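You operate a simulated robot arm through the tools that you are given. There is no shell and no other tool.

Carry out the task below with a simulated robot arm. There is one attempt and no reset: what you move stays moved.

JOB
Start up the test frame and pull out the keyboard tray.
Fine: grey plug into the control box before the power goes on; stop button out; zero the display.

The check looks at the end state, three seconds after you hand in, the way a careful person would. Anything else that was tipped, shoved, dropped, spilled or broken makes it a failure.

ROBOT AND FRAMES
A 7-joint arm with a two-finger parallel gripper, fixed in place. Base frame: the origin is on the floor under the middle of its stand, x ahead of it, y to its left, z up; the work surface is at about z = 740. Lengths are in mm, angles in rad, forces in N, time in s.
It reaches about 1524 mm from its shoulder. Its first joint turns from -2.601 to 2.601 rad. Payload 3.5 kg.
Tool frame: the origin (TCP) lies between the finger pads and is the grasp point; the fingertips stand 23 mm ahead of it; z points along the fingers, y is the line along which they close. Largest opening 94 mm; finger width 38, thickness 10; the body of the gripper, 54 by 96 mm, starts 39 mm behind the TCP.
Orientation is told as [roll, pitch, yaw] about the base's x, y, z axes, in that order, counted from this pose: with the fingers straight down and closing along the base's y, the tool's x points along the base's -x, its y along +y and its z along -z.

CONTROLS
- The arm moves only by the tool arm_command. Its argument "increments" is a list of rows, each a list of 7 numbers: the shift along the base's x, y, z in mm, then the turn, a rotation vector about the base's x, y, z in rad, then the opening, from 0 (shut) to 1 (fully open). In form: [[dx, dy, dz, rx, ry, rz, gripper], ...]. A call has 1 to 20 rows; each row is the pose to reach, as a shift and turn from the pose commanded when the call began. Each row takes 0.2 s and may step no farther than 50 mm and 0.15 rad from the row before; otherwise, or with a gripper value out of range, the whole call is refused. Where a pose cannot be reached the arm comes as near as it can. A force on the tool above 90 N (or 10 N above the force at the start of the call, whichever is more), or a blocked arm, ends the call early, and 0.2 s more pass. Each finger travels about 153 mm/s and halts on what it meets, pressing with about 25 N; the grip force reading is that of the motor and also rises with nothing between the fingers. The clock runs only during rows and for 0.2 s after the last one: add rows that repeat a pose to give the fingers time. It gives the time, the measured TCP pose, the force on the tool (base axes), the opening and the grip force at its end, in the units of the frame above (readings bear some noise), with the torque about the TCP (base axes, N m) and any sound that the robot's microphone picked up, and new pictures: "pictures" is both (left out), scene, wrist or none.
- Cameras (640 x 400 px; columns grow to the right, rows downward): "scene" is fixed at [219.8, 648.6, 1372.8]; the picture's right is [-0.27, -0.96, 0.00], its down [-0.57, 0.16, -0.80] and it looks along [0.77, -0.22, -0.59] (base axes); focal length 283 px, centre (320, 200). "wrist" rides on the gripper at [86, 16, -74] in the tool frame; the picture's right is [-0.18, 0.98, 0.00], its down [-0.58, -0.11, -0.81] and it looks along [-0.79, -0.15, 0.59] (tool axes); focal length 243 px, centre (320, 200). There is no depth. A picture from a camera that has moved, and an enlarged one, comes with that camera's place and axes in the base frame and with its lens.
- close_up(camera, box): a new picture of the part [left, top, right, bottom] of that camera's present view, enlarged. No time passes.
- job_done(): hands the job in; it is judged then, once.

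Nothing tells you positions but the pictures and the camera data. Unless the task says otherwise, let go and move clear before handing in.

The tools are called by a JSON object that holds its "api" and its "payload". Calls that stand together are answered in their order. arm_command: Moves the arm, as the interface text tells. Its arguments: {"type":"object","properties":{"increments":{"type":"array"},"pictures":{"type":"string","enum":["both","scene","wrist","none"]}},"required":["increments"]} The other tools are called the same way: close_up (camera, box) takes an enlarged picture of a part of a camera's view; job_done () hands the job in.

At the start:

```text
time: 0.0
position: [1053.9, 303.3, 1166.6]
ee_rot: [-0.001, -0.001, 0.0]
contact_force: [-0.4, 0.2, 0.0]
wrist_torque: [0.03, -0.04, 0.0]
width: 94.0
grip_force: 0.1
```

scene: 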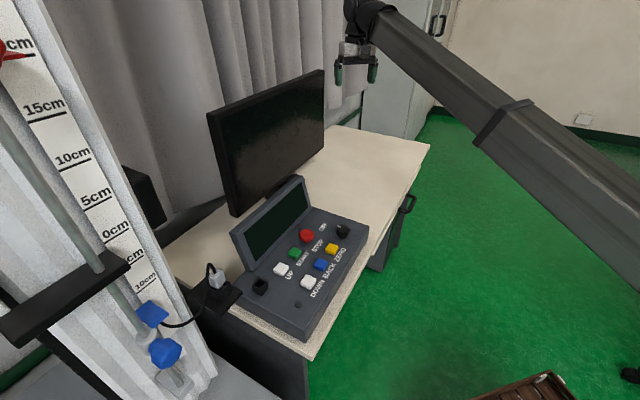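
wrist: 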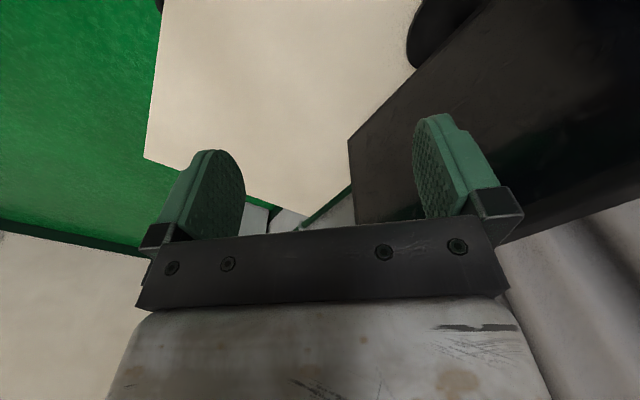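

I see a desk with a monitor, a control box with buttons (UP, START, STOP, DOWN, BACK, ZERO, ON), a grey plug at the left end of the box, and a tray handle at the right of the desk. I'll look closer before moving anything.

{"api": "close_up", "payload": {"camera": "scene", "box": [220, 170, 380, 270]}}

{"api": "close_up", "payload": {"camera": "scene", "box": [180, 240, 340, 340]}}

{"api": "close_up", "payload": {"camera": "scene", "box": [340, 140, 500, 280]}}

{"api": "close_up", "payload": {"camera": "scene", "box": [90, 240, 290, 400]}}

```text
4.00 times, centred on (300, 220) of scene
camera zoom: at [219.8, 648.6, 1372.8], right [-0.27, -0.96, 0.0], down [-0.57, 0.16, -0.8], along [0.77, -0.22, -0.59], focal length 1132 px, centre (400, 120)
```

zoom: 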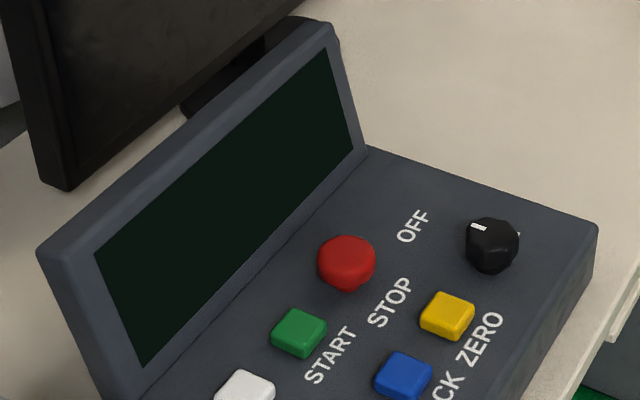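

```text
4.00 times, centred on (260, 290) of scene
camera zoom: at [219.8, 648.6, 1372.8], right [-0.27, -0.96, 0.0], down [-0.57, 0.16, -0.8], along [0.77, -0.22, -0.59], focal length 1132 px, centre (560, -160)
```

zoom: 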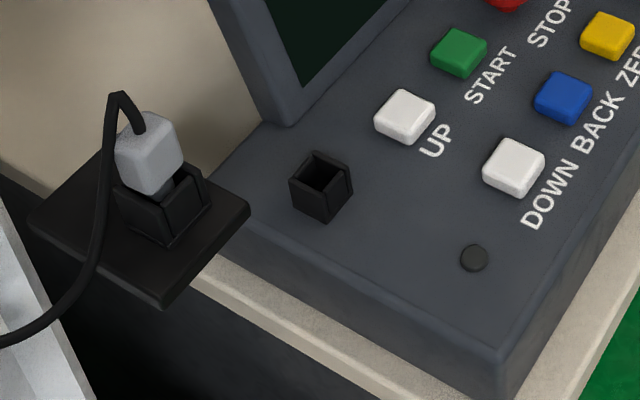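

```text
2.86 times, centred on (420, 210) of scene
camera zoom: at [219.8, 648.6, 1372.8], right [-0.27, -0.96, 0.0], down [-0.57, 0.16, -0.8], along [0.77, -0.22, -0.59], focal length 809 px, centre (34, 171)
```

zoom: 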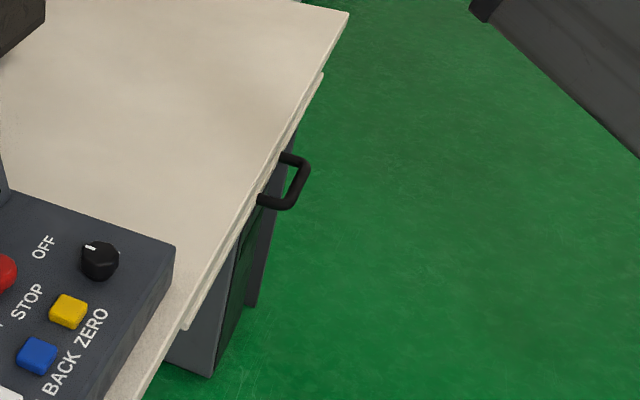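

```text
2.50 times, centred on (190, 320) of scene
camera zoom: at [219.8, 648.6, 1372.8], right [-0.27, -0.96, 0.0], down [-0.57, 0.16, -0.8], along [0.77, -0.22, -0.59], focal length 708 px, centre (645, -100)
```

zoom: 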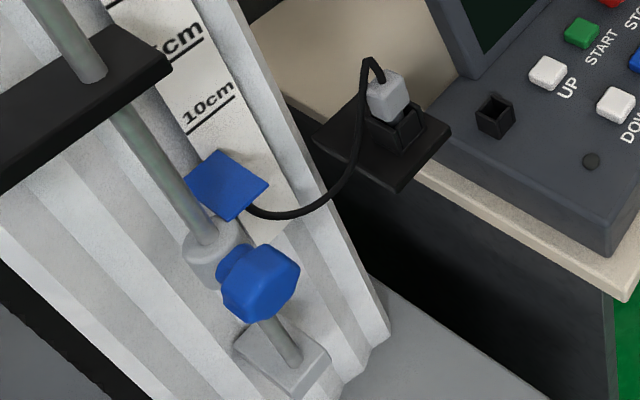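

The desk seems turned about 45° to the base, with its front edge facing the robot. Next I'll bring the wrist camera over the front of the box, turned to face the desk, for a second view.

{"api": "arm_command", "payload": {"increments": [[-40, 5, 5, 0, 0, 0.07, 1], [-85, 10, 10, 0, 0, 0.14, 1], [-130, 15, 10, 0, 0, 0.21, 1], [-175, 20, 10, 0, 0, 0.28, 1], [-220, 25, 10, 0, 0, 0.35, 1], [-265, 31, 5, 0, 0, 0.42, 1], [-310, 38, 0, 0, 0, 0.5, 1], [-355, 45, -5, 0, 0, 0.57, 1], [-400, 52, -10, 0, 0, 0.64, 1], [-445, 59, -15, 0, 0, 0.71, 1], [-490, 66, -16, 0, 0, 0.785, 1], [-490, 66, -16, 0, 0, 0.785, 1]]}}

```text
time: 0.8
position: [936.9, 317.4, 1176.0]
ee_rot: [0.0, -0.015, 0.178]
contact_force: [4.6, -2.0, -6.2]
wrist_torque: [0.34, -0.23, 0.3]
width: 94.4
grip_force: 0.1
stopped in row 4: the force on the tool passed its limit at 107 N (the readings are from after the stop); the commanded pose is now the measured one
camera wrist: at [846.4, 318.6, 1249.3], right [0.01, 1.0, 0.0], down [0.58, -0.01, 0.82], along [0.82, 0.0, -0.58], focal length 243 px, centre (320, 200)
```

scene: 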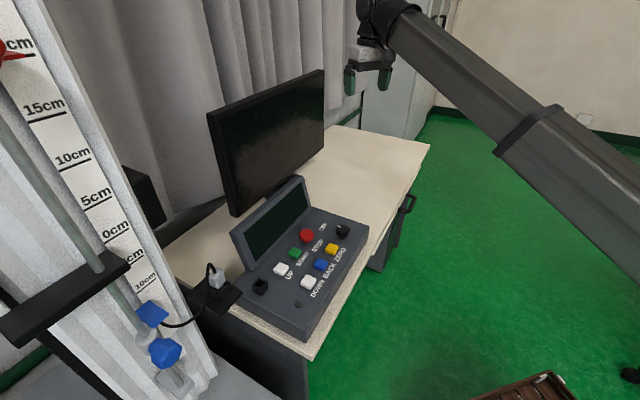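
wrist: 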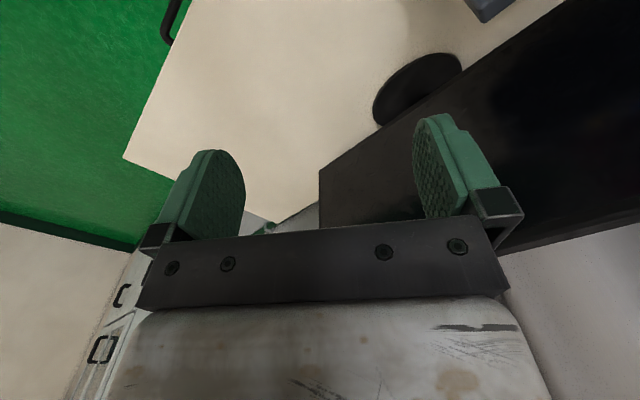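

The stop looks inertial: nothing in either picture is touching the gripper and the monitor hasn't shifted. I'll carry on in smaller steps.

{"api": "arm_command", "payload": {"increments": [[-10, 1, 2, 0, 0, 0.02, 1], [-30, 4, 4, 0, 0, 0.06, 1], [-55, 8, 4, 0, 0, 0.1, 1], [-80, 11, 4, 0, 0, 0.14, 1], [-105, 14, 4, 0, 0, 0.18, 1], [-130, 18, 2, 0, 0, 0.22, 1], [-155, 21, 0, 0, 0, 0.26, 1], [-180, 25, 0, 0, 0, 0.3, 1], [-205, 28, -4, 0, 0, 0.34, 1], [-230, 32, -8, 0, 0, 0.38, 1], [-255, 36, -12, 0, 0, 0.42, 1], [-280, 40, -16, 0, 0, 0.46, 1], [-305, 43, -20, 0, 0, 0.5, 1], [-330, 46, -24, 0, 0, 0.54, 1], [-350, 49, -26, 0, 0, 0.58, 1], [-365, 51, -26, 0, 0, 0.6, 1], [-375, 53, -26, 0, 0, 0.607, 1], [-377, 53, -26, 0, 0, 0.607, 1]]}}

```text
time: 1.5
position: [906.7, 324.9, 1180.6]
ee_rot: [0.003, -0.033, 0.226]
contact_force: [5.2, -2.1, -6.6]
wrist_torque: [0.39, -0.3, 0.32]
width: 94.1
grip_force: 0.0
stopped in row 3: the force on the tool passed its limit at 97 N (the readings are from after the stop); the commanded pose is now the measured one
camera wrist: at [817.0, 319.7, 1253.1], right [-0.04, 1.0, 0.01], down [0.56, 0.02, 0.83], along [0.82, 0.04, -0.56], focal length 243 px, centre (320, 200)
```

scene: 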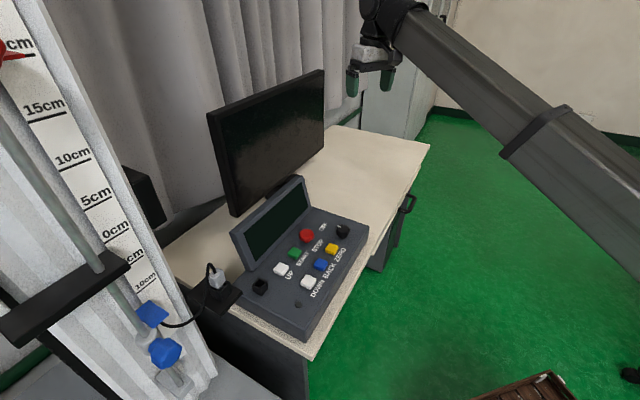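
wrist: 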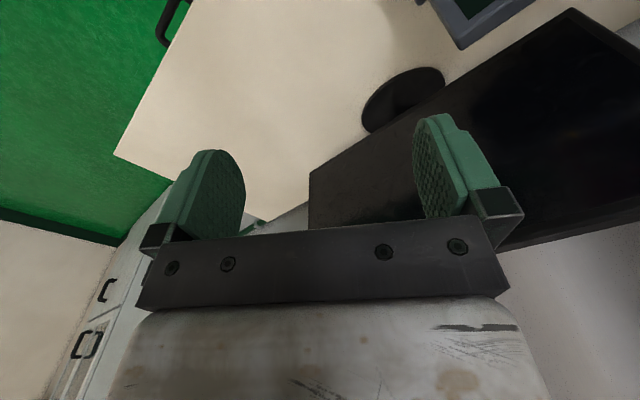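

The call stopped again at a modest speed, with no contact visible. I'll hold still and then make a tiny move to see whether the force comes from contact or from motion.

{"api": "arm_command", "payload": {"increments": [[0, 0, 0, 0, 0, 0, 1], [0, 0, 0, 0, 0, 0, 1], [0, 0, 0, 0, 0, 0, 1]], "pictures": "none"}}

{"api": "arm_command", "payload": {"increments": [[-3, 0, 0, 0, 0, 0, 1], [-8, 0, 0, 0, 0, 0, 1], [-13, 0, 0, 0, 0, 0, 1], [-16, 0, 0, 0, 0, 0, 1], [-16, 0, 0, 0, 0, 0, 1]], "pictures": "none"}}

```text
time: 2.3
position: [908.2, 323.3, 1179.9]
ee_rot: [0.001, -0.034, 0.225]
contact_force: [8.3, -2.6, -16.1]
wrist_torque: [0.4, -0.9, 0.4]
width: 94.0
grip_force: 0.1
```

```text
time: 3.5
position: [893.5, 323.2, 1181.9]
ee_rot: [0.002, -0.037, 0.226]
contact_force: [22.5, -20.7, -43.7]
wrist_torque: [2.46, -2.64, 2.41]
width: 93.7
grip_force: 0.2
```

The force grows as I move in, and the torque puts the contact near the wrist camera. It's probably the camera mount meeting the arm's own forearm. I'll look before going further.

{"api": "close_up", "payload": {"camera": "scene", "box": [300, 0, 460, 100]}}

{"api": "close_up", "payload": {"camera": "scene", "box": [320, 0, 640, 200]}}

```text
4.00 times, centred on (380, 50) of scene
camera zoom: at [219.8, 648.6, 1372.8], right [-0.27, -0.96, 0.0], down [-0.57, 0.16, -0.8], along [0.77, -0.22, -0.59], focal length 1132 px, centre (80, 800)
```

zoom: 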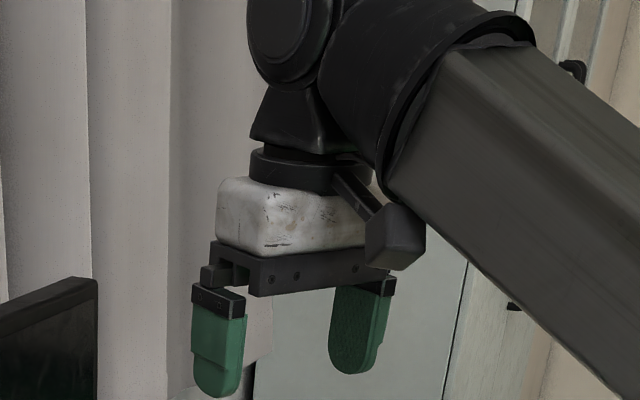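

```text
2.00 times, centred on (480, 100) of scene
camera zoom: at [219.8, 648.6, 1372.8], right [-0.27, -0.96, 0.0], down [-0.57, 0.16, -0.8], along [0.77, -0.22, -0.59], focal length 566 px, centre (0, 400)
```

zoom: 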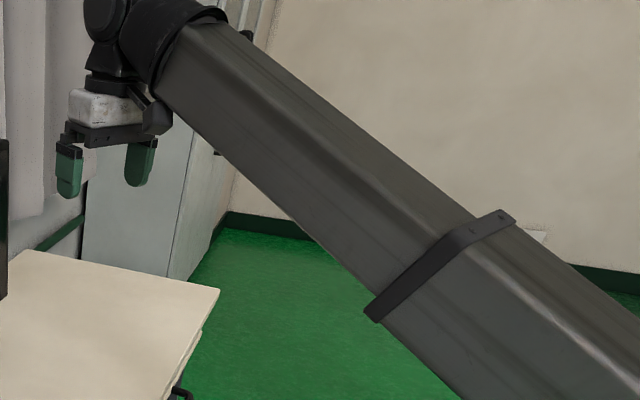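

The close-up confirms it: the wrist camera's bracket is against the forearm. I'll back out toward +x, then yaw the hand the other way so the camera faces along the desk, clear of the forearm.

{"api": "arm_command", "payload": {"increments": [[10, 0, 0, 0, 0, 0, 1], [25, 0, -5, 0, 0, 0, 1], [45, 0, -10, 0, 0, 0, 1], [60, 0, -15, 0, 0, 0, 1], [60, 0, -15, 0, 0, 0, 1]], "pictures": "none"}}

```text
time: 4.7
position: [952.9, 324.1, 1165.6]
ee_rot: [0.003, -0.03, 0.225]
contact_force: [-0.3, -0.3, -0.5]
wrist_torque: [-0.03, 0.02, -0.01]
width: 93.7
grip_force: 0.0
```

Contact is gone. Next I'll level the hand and yaw it to about -45°.

{"api": "arm_command", "payload": {"increments": [[0, 0, 0, -0.007, 0.029, 0, 1], [0, 0, 0, -0.007, 0.029, 0, 1]], "pictures": "none"}}

{"api": "arm_command", "payload": {"increments": [[0, 0, 0, 0, 0, -0.1, 1], [0, 0, 0, 0, 0, -0.2, 1], [0, 0, 0, 0, 0, -0.3, 1], [0, 0, 0, 0, 0, -0.4, 1], [0, 0, 0, 0, 0, -0.5, 1], [0, 0, 0, 0, 0, -0.6, 1], [0, 0, 0, 0, 0, -0.7, 1], [0, 0, 0, 0, 0, -0.8, 1], [0, 0, 0, 0, 0, -0.9, 1], [0, 0, 0, 0, 0, -1.0, 1], [0, 0, 0, 0, 0, -1.01, 1], [0, 0, 0, 0, 0, -1.01, 1]]}}

```text
time: 5.3
position: [953.9, 323.7, 1167.6]
ee_rot: [0.002, -0.004, 0.224]
contact_force: [11.7, 1.7, -21.8]
wrist_torque: [-0.13, -1.09, -0.13]
width: 94.2
grip_force: 0.1
```

```text
time: 7.9
position: [952.4, 324.0, 1167.2]
ee_rot: [0.0, -0.003, -0.79]
contact_force: [-1.0, 0.0, 0.3]
wrist_torque: [-0.05, 0.02, -0.02]
width: 94.0
grip_force: 0.0
camera wrist: at [901.3, 396.4, 1240.4], right [0.83, 0.56, 0.0], down [0.33, -0.49, 0.81], along [0.46, -0.67, -0.59], focal length 243 px, centre (320, 200)
```

scene: 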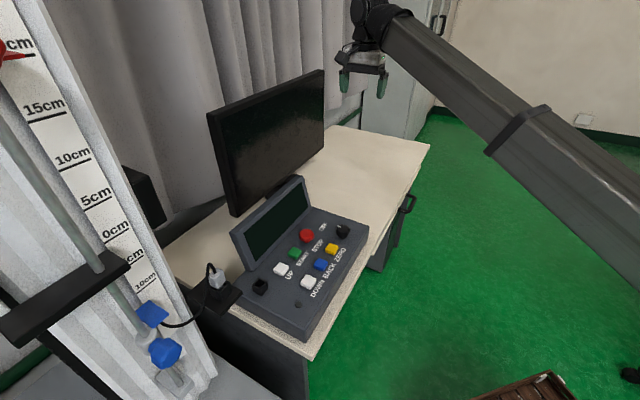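
wrist: 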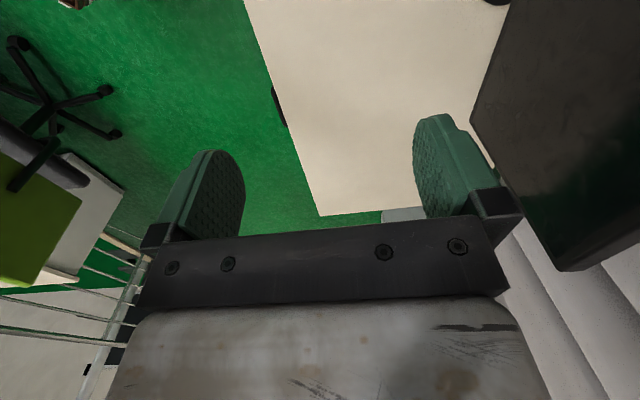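

The camera now looks along the desk and sees the tray handle, with no contact. By triangulation the monitor face lies on x+y≈1528, z 908–1169, so there's room to move over the control box for a view from above.

{"api": "arm_command", "payload": {"increments": [[-10, 5, -10, 0, 0, 0, 1], [-30, 15, -25, 0, 0, 0, 1], [-50, 27, -40, 0, 0, 0, 1], [-72, 40, -52, 0, 0, 0, 1], [-94, 52, -60, 0, 0, 0, 1], [-116, 65, -66, 0, 0, 0, 1], [-138, 77, -70, 0, 0, 0, 1], [-160, 90, -72, 0, 0, 0, 1], [-182, 102, -74, 0, 0, 0, 1], [-204, 115, -76, 0, 0, 0, 1], [-226, 127, -78, 0, 0, 0, 1], [-248, 140, -80, 0, 0, 0, 1], [-270, 152, -82, 0, 0, 0, 1], [-290, 164, -84, 0, 0, 0, 1], [-305, 173, -86, 0, 0, 0, 1], [-312, 176, -87, 0, 0, 0, 1], [-312, 176, -87, 0, 0, 0, 1]]}}

```text
time: 11.5
position: [639.5, 499.3, 1078.7]
ee_rot: [0.001, -0.004, -0.785]
contact_force: [0.3, 0.5, 0.3]
wrist_torque: [0.02, 0.0, -0.01]
width: 94.0
grip_force: 0.0
camera wrist: at [588.9, 573.2, 1153.0], right [0.83, 0.56, 0.0], down [0.33, -0.49, 0.81], along [0.46, -0.67, -0.59], focal length 243 px, centre (320, 200)
```

scene: 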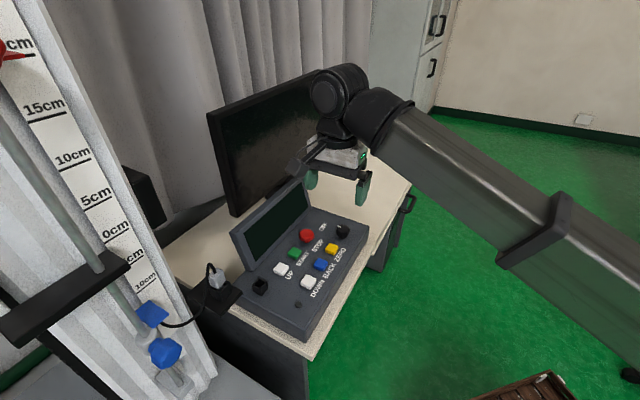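
wrist: 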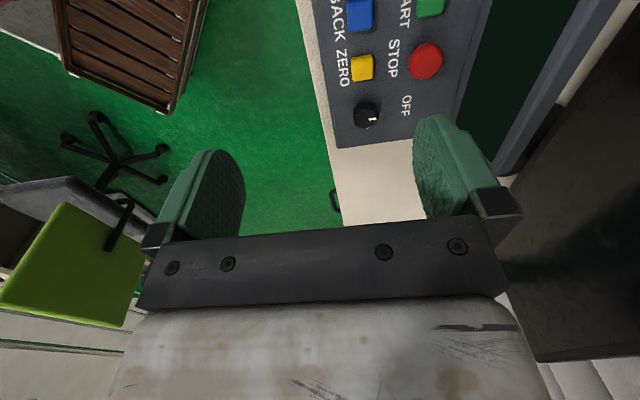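

I can see the knob (pointing to OFF), STOP and ZERO from above. I'll zoom in on them to measure.

{"api": "close_up", "payload": {"camera": "wrist", "box": [310, 0, 500, 150]}}

{"api": "close_up", "payload": {"camera": "scene", "box": [290, 215, 370, 265]}}

```text
2.67 times, centred on (405, 75) of wrist
camera zoom: at [588.9, 573.2, 1153.0], right [0.83, 0.56, 0.0], down [0.33, -0.49, 0.81], along [0.46, -0.67, -0.59], focal length 647 px, centre (93, 533)
```

zoom: 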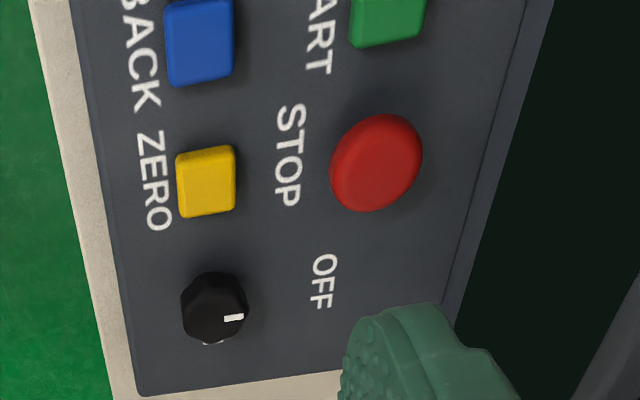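

```text
8.00 times, centred on (330, 240) of scene
camera zoom: at [219.8, 648.6, 1372.8], right [-0.27, -0.96, 0.0], down [-0.57, 0.16, -0.8], along [0.77, -0.22, -0.59], focal length 2265 px, centre (240, -120)
```

zoom: 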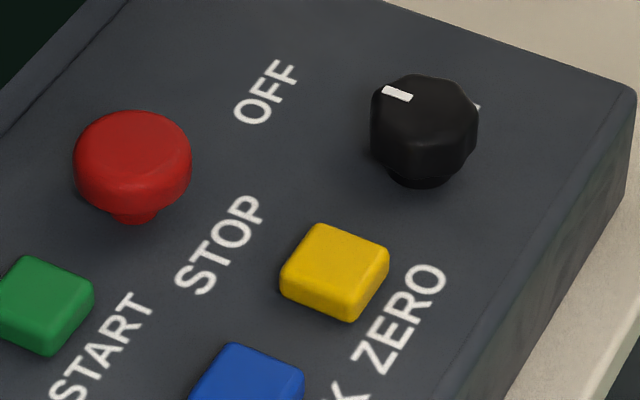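

I've triangulated the box top at z≈803, the knob at about (779,422,825), STOP at (777,530,839) and ZERO at (727,473). Next I'll zoom in on the plug, its holder and the box socket.

{"api": "close_up", "payload": {"camera": "scene", "box": [185, 250, 285, 312]}}

{"api": "close_up", "payload": {"camera": "scene", "box": [200, 258, 240, 300]}}

{"api": "close_up", "payload": {"camera": "wrist", "box": [380, 20, 460, 80]}}

{"api": "close_up", "payload": {"camera": "scene", "box": [280, 220, 340, 260]}}

```text
6.40 times, centred on (235, 281) of scene
camera zoom: at [219.8, 648.6, 1372.8], right [-0.27, -0.96, 0.0], down [-0.57, 0.16, -0.8], along [0.77, -0.22, -0.59], focal length 1812 px, centre (864, -318)
```

zoom: 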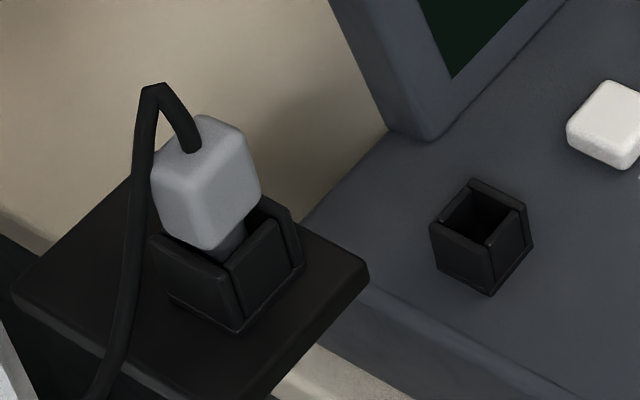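

```text
9.52 times, centred on (220, 279) of scene
camera zoom: at [219.8, 648.6, 1372.8], right [-0.27, -0.96, 0.0], down [-0.57, 0.16, -0.8], along [0.77, -0.22, -0.59], focal length 2696 px, centre (1272, -552)
```

zoom: 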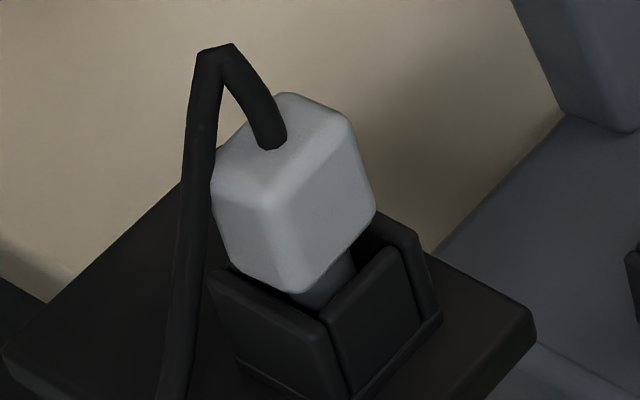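

```text
6.67 times, centred on (420, 50) of wrist
camera zoom: at [588.9, 573.2, 1153.0], right [0.83, 0.56, 0.0], down [0.33, -0.49, 0.81], along [0.46, -0.67, -0.59], focal length 1618 px, centre (-347, 1200)
```

zoom: 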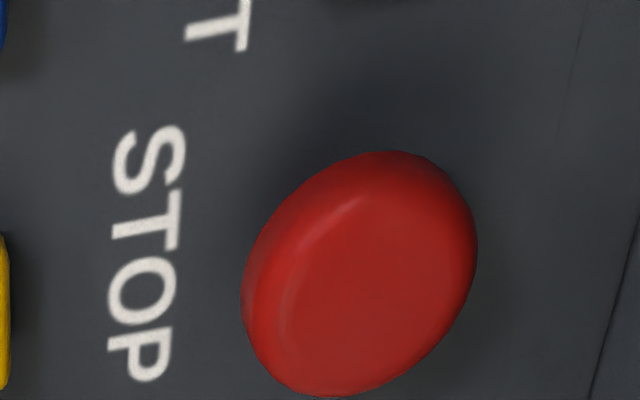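

```text
10.00 times, centred on (310, 240) of scene
camera zoom: at [219.8, 648.6, 1372.8], right [-0.27, -0.96, 0.0], down [-0.57, 0.16, -0.8], along [0.77, -0.22, -0.59], focal length 2831 px, centre (420, -200)
```

zoom: 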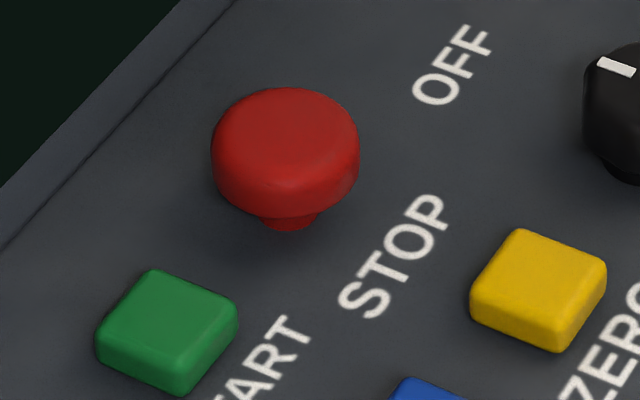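

The plug sits loosely in a larger parking holder, and the box has a matching smaller socket. I'll lower the hand so the forearm flattens, then yaw around to look toward the plug and test frame.

{"api": "arm_command", "payload": {"increments": [[0, -2, -10, 0, 0, 0, 1], [0, -5, -30, 0, 0, 0, 1], [0, -10, -50, 0, 0, 0, 1], [0, -15, -70, 0, 0, 0, 1], [0, -18, -90, 0, 0, 0, 1], [0, -20, -105, 0, 0, 0, 1], [0, -20, -110, 0, 0, 0, 1], [0, -20, -110, 0, 0, 0, 1]], "pictures": "scene"}}

{"api": "arm_command", "payload": {"increments": [[0, 0, 0, 0, 0, 0.04, 1], [0, 0, 0, 0, 0, 0.11, 1], [0, 0, 0, 0, 0, 0.19, 1], [0, 0, 0, 0, 0, 0.27, 1], [0, 0, 0, 0, 0, 0.35, 1], [0, 0, 0, 0, 0, 0.43, 1], [0, 0, 0, 0, 0, 0.51, 1], [0, 0, 0, 0, 0, 0.59, 1], [0, 0, 0, 0, 0, 0.67, 1], [0, 0, 0, 0, 0, 0.75, 1], [0, 0, 0, 0, 0, 0.785, 1], [0, 0, 0, 0, 0, 0.785, 1]], "pictures": "both"}}

```text
time: 13.3
position: [640.5, 480.3, 968.4]
ee_rot: [0.002, -0.003, -0.785]
contact_force: [0.1, -0.1, 0.1]
wrist_torque: [0.02, -0.03, -0.01]
width: 94.0
grip_force: 0.1
```

scene: 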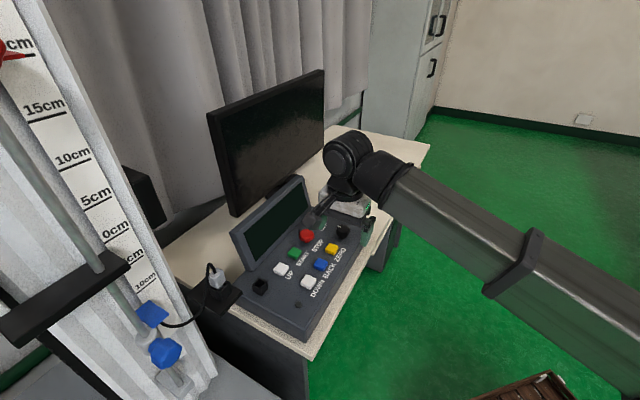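

```text
time: 15.9
position: [641.2, 479.1, 969.4]
ee_rot: [0.001, -0.001, -0.002]
contact_force: [-0.5, 0.2, 0.0]
wrist_torque: [0.0, 0.0, 0.02]
width: 93.9
grip_force: 0.1
camera wrist: at [553.0, 496.0, 1043.2], right [0.18, 0.98, 0.0], down [0.58, -0.11, 0.81], along [0.79, -0.15, -0.59], focal length 243 px, centre (320, 200)
```

scene: 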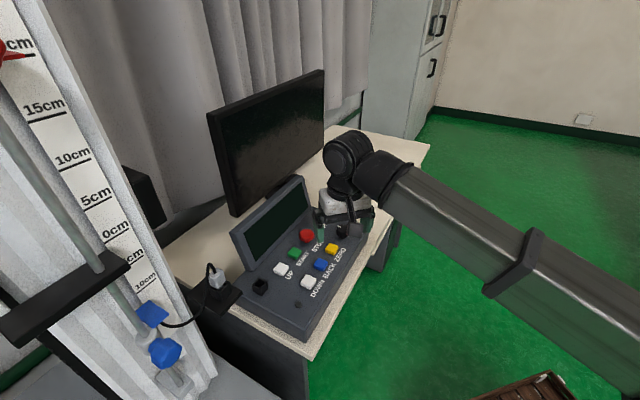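
wrist: 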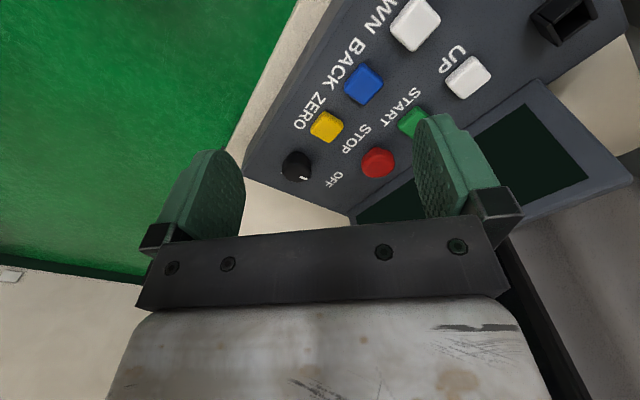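

Yaw 0 is clear of the forearm at this height, and the panel view is good. I'll keep yawing to +90° to look toward the plug and the frame.

{"api": "arm_command", "payload": {"increments": [[0, 0, 0, 0, 0, 0.04, 1], [0, 0, 0, 0, 0, 0.11, 1], [0, 0, 0, 0, 0, 0.19, 1], [0, 0, 0, 0, 0, 0.27, 1], [0, 0, 0, 0, 0, 0.35, 1], [0, 0, 0, 0, 0, 0.43, 1], [0, 0, 0, 0, 0, 0.51, 1], [0, 0, 0, 0, 0, 0.59, 1], [0, 0, 0, 0, 0, 0.67, 1], [0, 0, 0, 0, 0, 0.75, 1], [0, 0, 0, 0, 0, 0.785, 1], [0, 0, 0, 0, 0, 0.785, 1]], "pictures": "both"}}

```text
time: 18.5
position: [641.1, 479.3, 968.7]
ee_rot: [0.002, -0.002, 0.785]
contact_force: [-0.3, -0.3, 0.2]
wrist_torque: [0.02, 0.04, 0.01]
width: 94.0
grip_force: 0.1
camera wrist: at [566.4, 430.3, 1043.9], right [-0.56, 0.83, 0.0], down [0.49, 0.33, 0.81], along [0.67, 0.46, -0.59], focal length 243 px, centre (320, 200)
```

scene: 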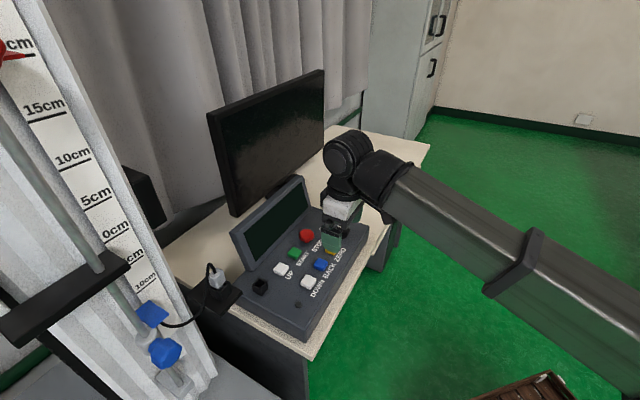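
wrist: 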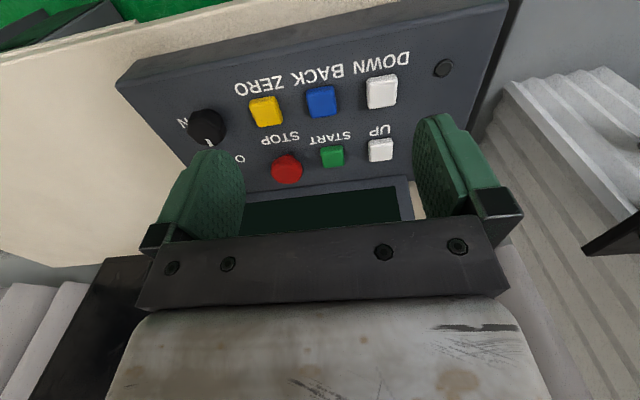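

+45° is clear too and lines up with the box. I'll continue to +90°, shifting left a bit, to view the plug and the frame.

{"api": "arm_command", "payload": {"increments": [[0, 3, 2, 0, 0, 0.04, 1], [0, 10, 4, 0, 0, 0.11, 1], [0, 18, 6, 0, 0, 0.19, 1], [0, 28, 8, 0, 0, 0.27, 1], [0, 38, 10, 0, 0, 0.35, 1], [0, 48, 12, 0, 0, 0.43, 1], [0, 58, 14, 0, 0, 0.51, 1], [0, 68, 16, 0, 0, 0.59, 1], [0, 76, 17, 0, 0, 0.67, 1], [0, 80, 17, 0, 0, 0.75, 1], [0, 80, 17, 0, 0, 0.785, 1], [0, 80, 17, 0, 0, 0.785, 1]], "pictures": "both"}}

```text
time: 21.1
position: [639.2, 560.5, 986.0]
ee_rot: [0.003, -0.001, 1.571]
contact_force: [0.4, -1.2, -0.2]
wrist_torque: [-0.02, -0.03, 0.02]
width: 93.7
grip_force: 0.1
camera wrist: at [622.3, 473.1, 1060.7], right [-0.98, 0.18, 0.0], down [0.11, 0.58, 0.81], along [0.15, 0.79, -0.59], focal length 243 px, centre (320, 200)
```

scene: 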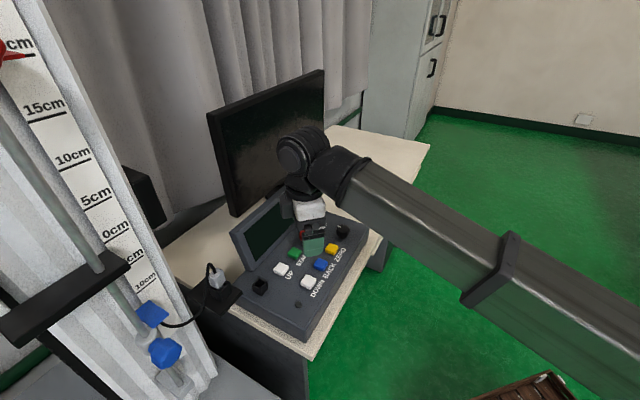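
wrist: 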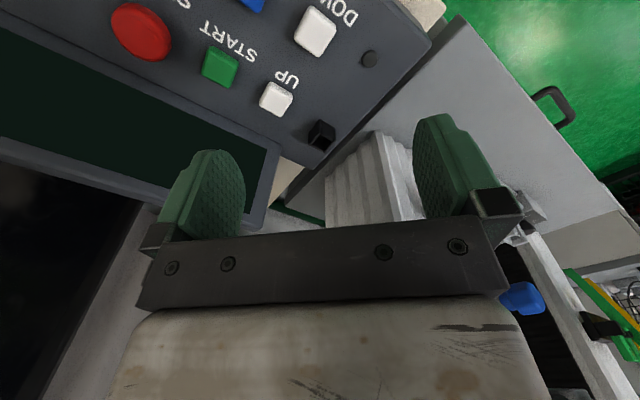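

Most of the frame is visible, but the plug is close to a finger. I'll zoom in on the gap between the fingers and the frame region.

{"api": "close_up", "payload": {"camera": "wrist", "box": [230, 100, 430, 240]}}

{"api": "close_up", "payload": {"camera": "wrist", "box": [400, 150, 640, 300]}}

```text
2.86 times, centred on (330, 170) of wrist
camera zoom: at [622.3, 473.1, 1060.7], right [-0.98, 0.18, 0.0], down [0.11, 0.58, 0.81], along [0.15, 0.79, -0.59], focal length 693 px, centre (291, 286)
```

zoom: 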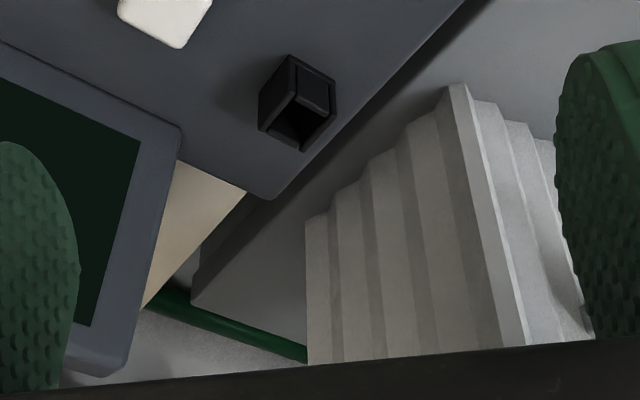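

```text
2.67 times, centred on (520, 225) of wrist
camera zoom: at [622.3, 473.1, 1060.7], right [-0.98, 0.18, 0.0], down [0.11, 0.58, 0.81], along [0.15, 0.79, -0.59], focal length 647 px, centre (-213, 133)
```

zoom: 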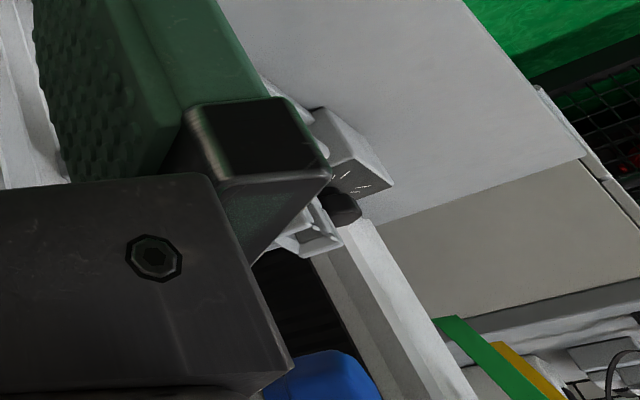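

The plug isn't at desk height. The scene size ratio suggests the holder is nearer that camera and higher, around (540,727,1010), mounted on the test frame. I'll yaw to 135° and rise for a look at it.

{"api": "arm_command", "payload": {"increments": [[0, 0, 0, 0, 0, 0.04, 1], [0, 0, 0, 0, 0, 0.11, 1], [0, 0, 0, 0, 0, 0.19, 1], [0, 0, 0, 0, 0, 0.27, 1], [0, 0, 0, 0, 0, 0.35, 1], [0, 0, 0, 0, 0, 0.43, 1], [0, 0, 0, 0, 0, 0.51, 1], [0, 0, 0, 0, 0, 0.59, 1], [0, 0, 10, 0, 0, 0.67, 1], [0, 0, 30, 0, 0, 0.75, 1], [0, 0, 55, 0, 0, 0.785, 1], [0, 0, 80, 0, 0, 0.785, 1], [0, 0, 105, 0, 0, 0.785, 1], [0, 0, 130, 0, 0, 0.785, 1], [0, 0, 150, 0, 0, 0.785, 1], [0, 0, 165, 0, 0, 0.785, 1], [0, 0, 170, 0, 0, 0.785, 1], [0, 0, 170, 0, 0, 0.785, 1]], "pictures": "both"}}

```text
time: 24.9
position: [639.6, 559.2, 1155.3]
ee_rot: [0.002, -0.002, 2.356]
contact_force: [0.1, 0.2, 0.0]
wrist_torque: [-0.03, -0.03, 0.0]
width: 94.1
grip_force: 0.0
camera wrist: at [688.4, 486.5, 1230.3], right [-0.83, -0.56, 0.0], down [-0.33, 0.49, 0.81], along [-0.46, 0.67, -0.59], focal length 243 px, centre (320, 200)
```

scene: 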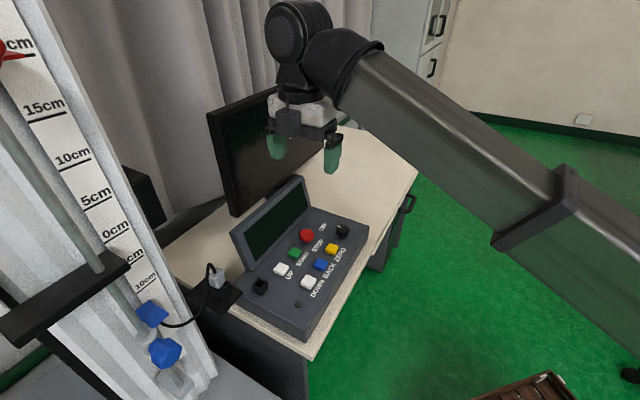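
wrist: 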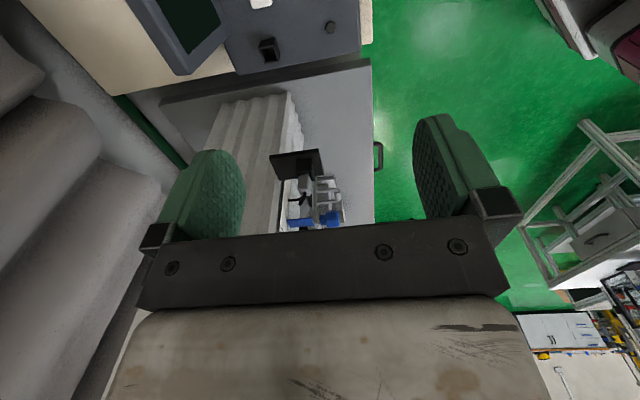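

Now I can see the bracket with the cable on the test frame between the fingers. I'll zoom in.

{"api": "close_up", "payload": {"camera": "wrist", "box": [240, 135, 370, 235]}}

{"api": "close_up", "payload": {"camera": "scene", "box": [0, 100, 240, 400]}}

```text
4.00 times, centred on (305, 185) of wrist
camera zoom: at [688.4, 486.5, 1230.3], right [-0.83, -0.56, 0.0], down [-0.33, 0.49, 0.81], along [-0.46, 0.67, -0.59], focal length 970 px, centre (380, 260)
```

zoom: 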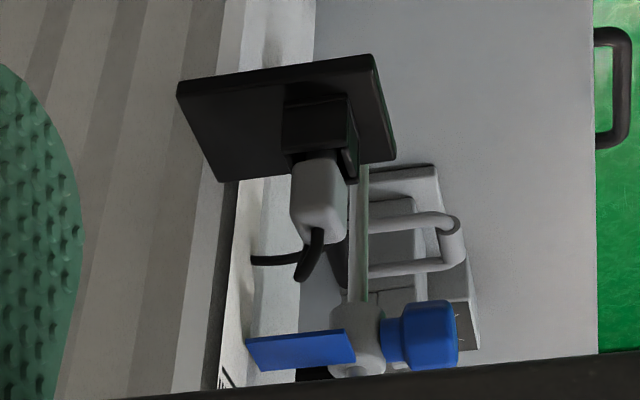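

```text
1.33 times, centred on (120, 250) of scene
camera zoom: at [219.8, 648.6, 1372.8], right [-0.27, -0.96, 0.0], down [-0.57, 0.16, -0.8], along [0.77, -0.22, -0.59], focal length 378 px, centre (587, 133)
```

zoom: 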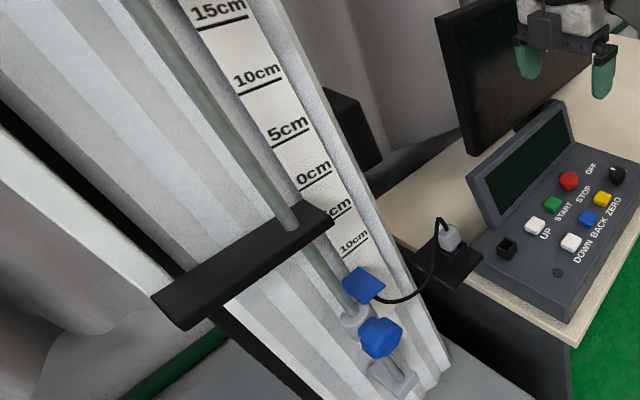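

The plug triangulates to about (549,730,997), in a holder on a plate fixed to the test frame and aligned with the 45° desk direction. I'll zoom in further to see the cord and holder geometry.

{"api": "close_up", "payload": {"camera": "wrist", "box": [280, 145, 350, 235]}}

{"api": "close_up", "payload": {"camera": "wrist", "box": [300, 165, 340, 195]}}

{"api": "close_up", "payload": {"camera": "wrist", "box": [220, 0, 370, 80]}}

{"api": "close_up", "payload": {"camera": "scene", "box": [130, 255, 250, 345]}}

```text
4.44 times, centred on (315, 190) of wrist
camera zoom: at [688.4, 486.5, 1230.3], right [-0.83, -0.56, 0.0], down [-0.33, 0.49, 0.81], along [-0.46, 0.67, -0.59], focal length 1078 px, centre (342, 244)
```

zoom: 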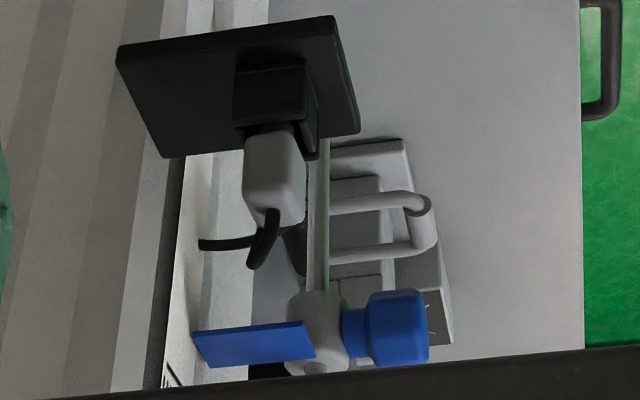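

```text
13.33 times, centred on (320, 180) of wrist
camera zoom: at [688.4, 486.5, 1230.3], right [-0.83, -0.56, 0.0], down [-0.33, 0.49, 0.81], along [-0.46, 0.67, -0.59], focal length 3235 px, centre (320, 467)
```

zoom: 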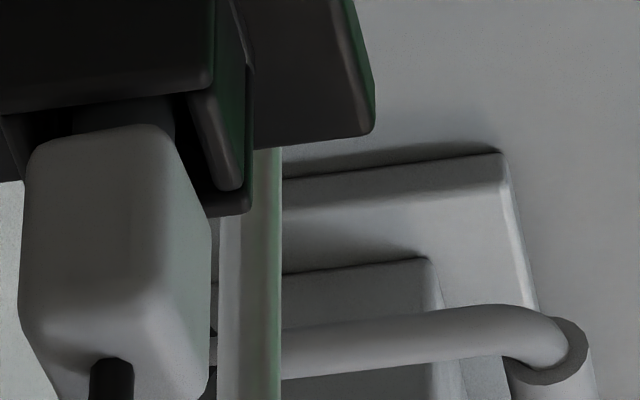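

```text
4.27 times, centred on (295, 40) of wrist
camera zoom: at [688.4, 486.5, 1230.3], right [-0.83, -0.56, 0.0], down [-0.33, 0.49, 0.81], along [-0.46, 0.67, -0.59], focal length 1035 px, centre (427, 883)
```

zoom: 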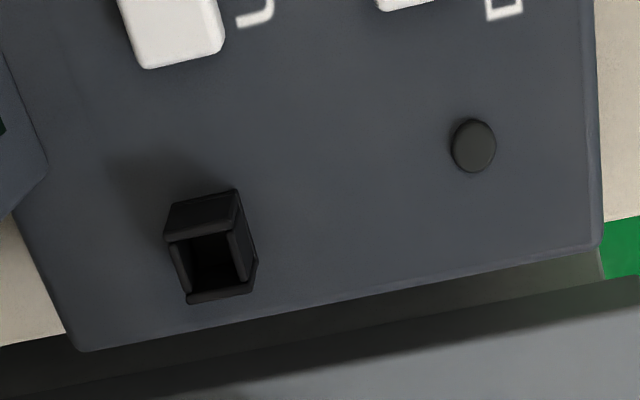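

```text
4.44 times, centred on (190, 300) of scene
camera zoom: at [219.8, 648.6, 1372.8], right [-0.27, -0.96, 0.0], down [-0.57, 0.16, -0.8], along [0.77, -0.22, -0.59], focal length 1258 px, centre (898, -244)
```

zoom: 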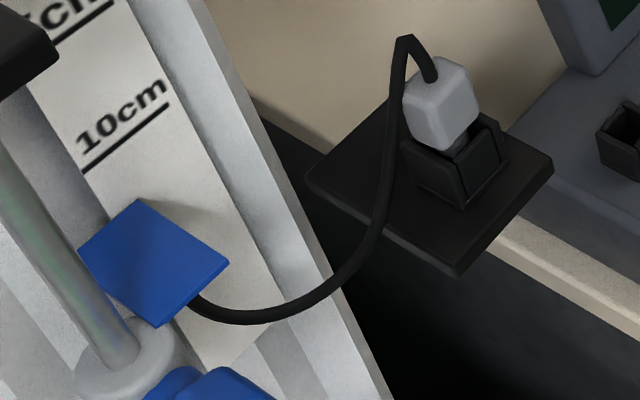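

The plug body spans z≈985–1012, the holder rim is at z≈980, and the box socket rim is at about (656,669,829). The column corner is about 60 mm from the plug axis, so I'll check the wrist's width before choosing an approach.

{"api": "close_up", "payload": {"camera": "scene", "box": [220, 0, 420, 190]}}

{"api": "close_up", "payload": {"camera": "wrist", "box": [180, 60, 440, 240]}}

```text
2.11 times, centred on (320, 95) of scene
camera zoom: at [219.8, 648.6, 1372.8], right [-0.27, -0.96, 0.0], down [-0.57, 0.16, -0.8], along [0.77, -0.22, -0.59], focal length 596 px, centre (320, 421)
```

zoom: 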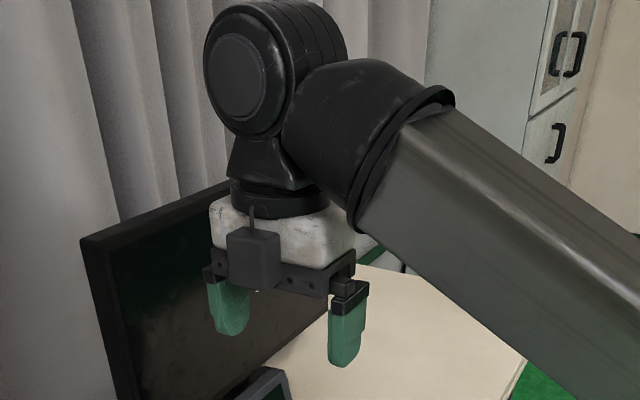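

```text
2.22 times, centred on (310, 150) of wrist
camera zoom: at [688.4, 486.5, 1230.3], right [-0.83, -0.56, 0.0], down [-0.33, 0.49, 0.81], along [-0.46, 0.67, -0.59], focal length 539 px, centre (342, 311)
```

zoom: 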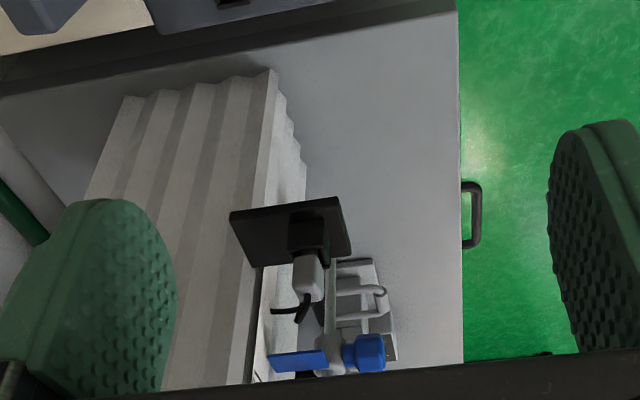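

The wrist housing is about ±45 mm wide, so clearance to the column would be tight if vertical. I'll tilt the hand 0.2 rad away from the column about the finger-closing axis, half close the fingers, and hover above the plug.

{"api": "arm_command", "payload": {"increments": [[0, 0, 0, 0.03, 0.03, 0, 0.8], [-2, 4, -3, 0.07, 0.07, 0, 0.7], [-8, 14, -10, 0.11, 0.11, 0, 0.6], [-16, 28, -18, 0.1414, 0.1414, 0, 0.5], [-24, 44, -26, 0.1414, 0.1414, 0, 0.5], [-32, 60, -33, 0.1414, 0.1414, 0, 0.5], [-40, 76, -40, 0.1414, 0.1414, 0, 0.5], [-48, 91, -46, 0.1414, 0.1414, 0, 0.5], [-55, 105, -52, 0.1414, 0.1414, 0, 0.5], [-60, 115, -56, 0.1414, 0.1414, 0, 0.5], [-62, 120, -58, 0.1414, 0.1414, 0, 0.5], [-62, 120, -58, 0.1414, 0.1414, 0, 0.5]], "pictures": "both"}}

```text
time: 27.5
position: [576.3, 680.0, 1098.6]
ee_rot: [0.004, -0.202, 2.355]
contact_force: [0.3, -1.0, -0.4]
wrist_torque: [0.02, -0.02, -0.05]
width: 46.8
grip_force: 0.1
camera wrist: at [635.3, 598.0, 1154.1], right [-0.82, -0.57, 0.04], down [-0.21, 0.37, 0.91], along [-0.53, 0.74, -0.42], focal length 243 px, centre (320, 200)
```

scene: 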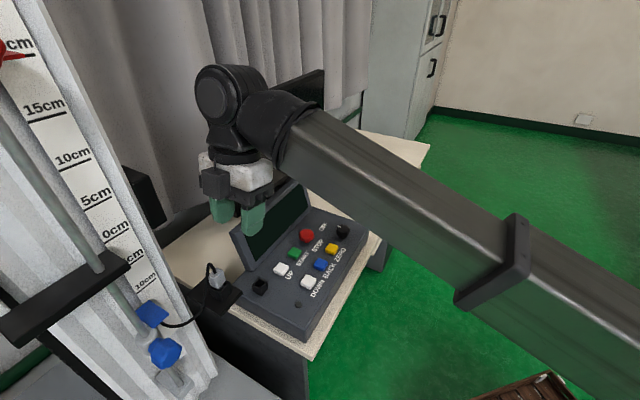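
wrist: 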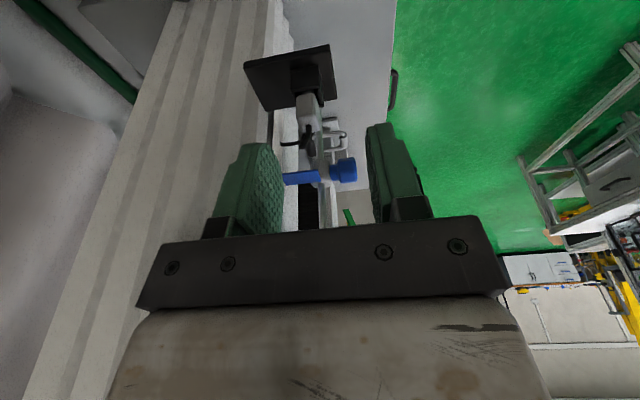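

Tilt is in place and everything is clear. I'll zoom the wrist view to refine the plug position.

{"api": "close_up", "payload": {"camera": "wrist", "box": [235, 40, 395, 140]}}

{"api": "close_up", "payload": {"camera": "wrist", "box": [280, 55, 340, 145]}}

```text
4.00 times, centred on (315, 90) of wrist
camera zoom: at [635.3, 598.0, 1154.1], right [-0.82, -0.57, 0.04], down [-0.21, 0.37, 0.91], along [-0.53, 0.74, -0.42], focal length 970 px, centre (340, 640)
```

zoom: 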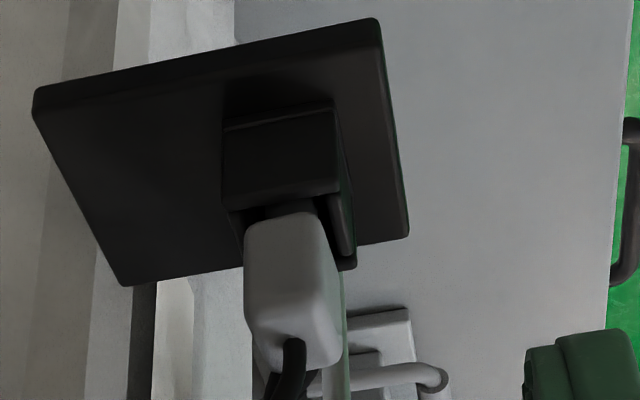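

```text
4.44 times, centred on (310, 100) of wrist
camera zoom: at [635.3, 598.0, 1154.1], right [-0.82, -0.57, 0.04], down [-0.21, 0.37, 0.91], along [-0.53, 0.74, -0.42], focal length 1078 px, centre (364, 644)
```

zoom: 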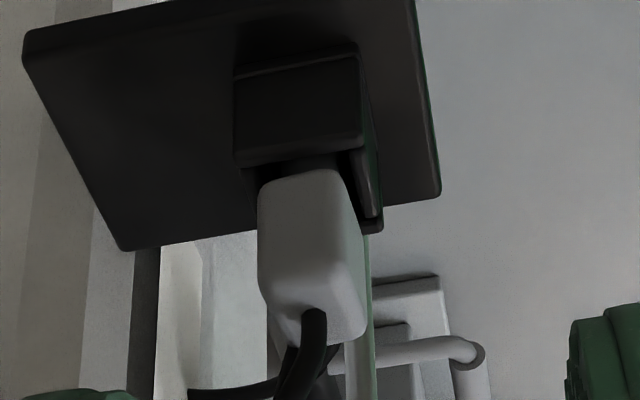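

The plug centre is confirmed at about (549.5,729.5), body about 18 mm wide. I'll move above it, then check alignment before descending.

{"api": "arm_command", "payload": {"increments": [[-3, 6, -5, 0, 0, 0, 0.5], [-9, 16, -14, 0, 0, 0, 0.5], [-15, 27, -24, 0, 0, 0, 0.5], [-21, 38, -34, 0, 0, 0, 0.5], [-26, 47, -43, 0, 0, 0, 0.5], [-27.5, 50, -48, 0, 0, 0, 0.5], [-27.5, 50, -48, 0, 0, 0, 0.5]], "pictures": "both"}}

{"api": "close_up", "payload": {"camera": "wrist", "box": [220, 40, 420, 240]}}

{"api": "close_up", "payload": {"camera": "scene", "box": [120, 180, 280, 340]}}

```text
time: 29.1
position: [549.2, 729.1, 1050.5]
ee_rot: [0.002, -0.202, 2.354]
contact_force: [0.0, -0.8, 0.9]
wrist_torque: [-0.01, -0.02, 0.0]
width: 46.8
grip_force: 0.0
camera wrist: at [607.8, 648.0, 1105.8], right [-0.82, -0.57, 0.04], down [-0.21, 0.37, 0.91], along [-0.53, 0.74, -0.42], focal length 243 px, centre (320, 200)
```

scene: 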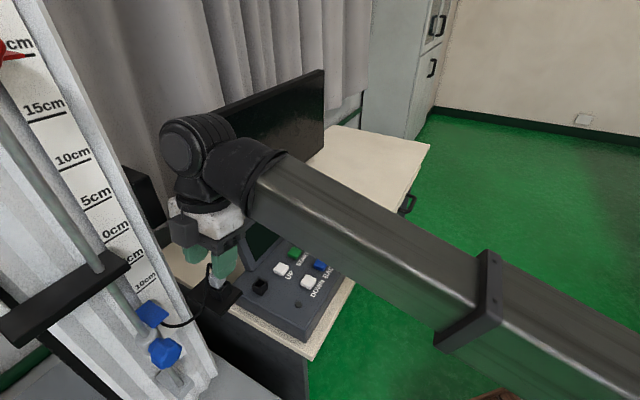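
wrist: 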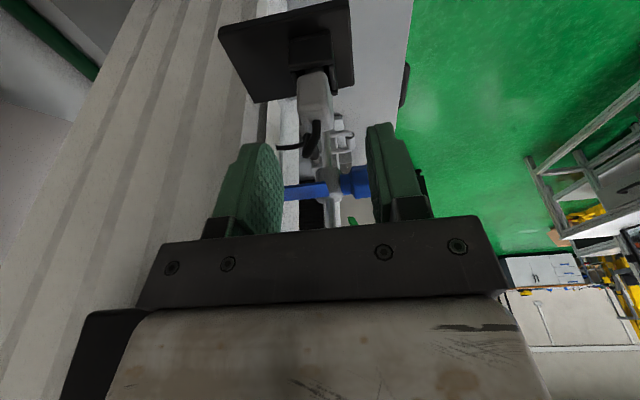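

```text
2.00 times, centred on (320, 140) of wrist
camera zoom: at [607.8, 648.0, 1105.8], right [-0.82, -0.57, 0.04], down [-0.21, 0.37, 0.91], along [-0.53, 0.74, -0.42], focal length 485 px, centre (320, 320)
```

zoom: 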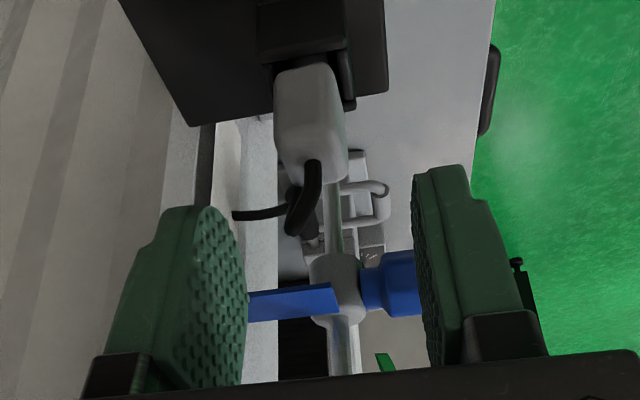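

```text
2.50 times, centred on (200, 260) of scene
camera zoom: at [219.8, 648.6, 1372.8], right [-0.27, -0.96, 0.0], down [-0.57, 0.16, -0.8], along [0.77, -0.22, -0.59], focal length 708 px, centre (620, 50)
```

zoom: 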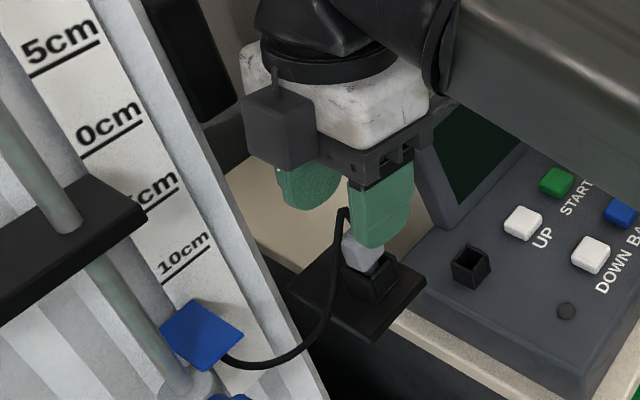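

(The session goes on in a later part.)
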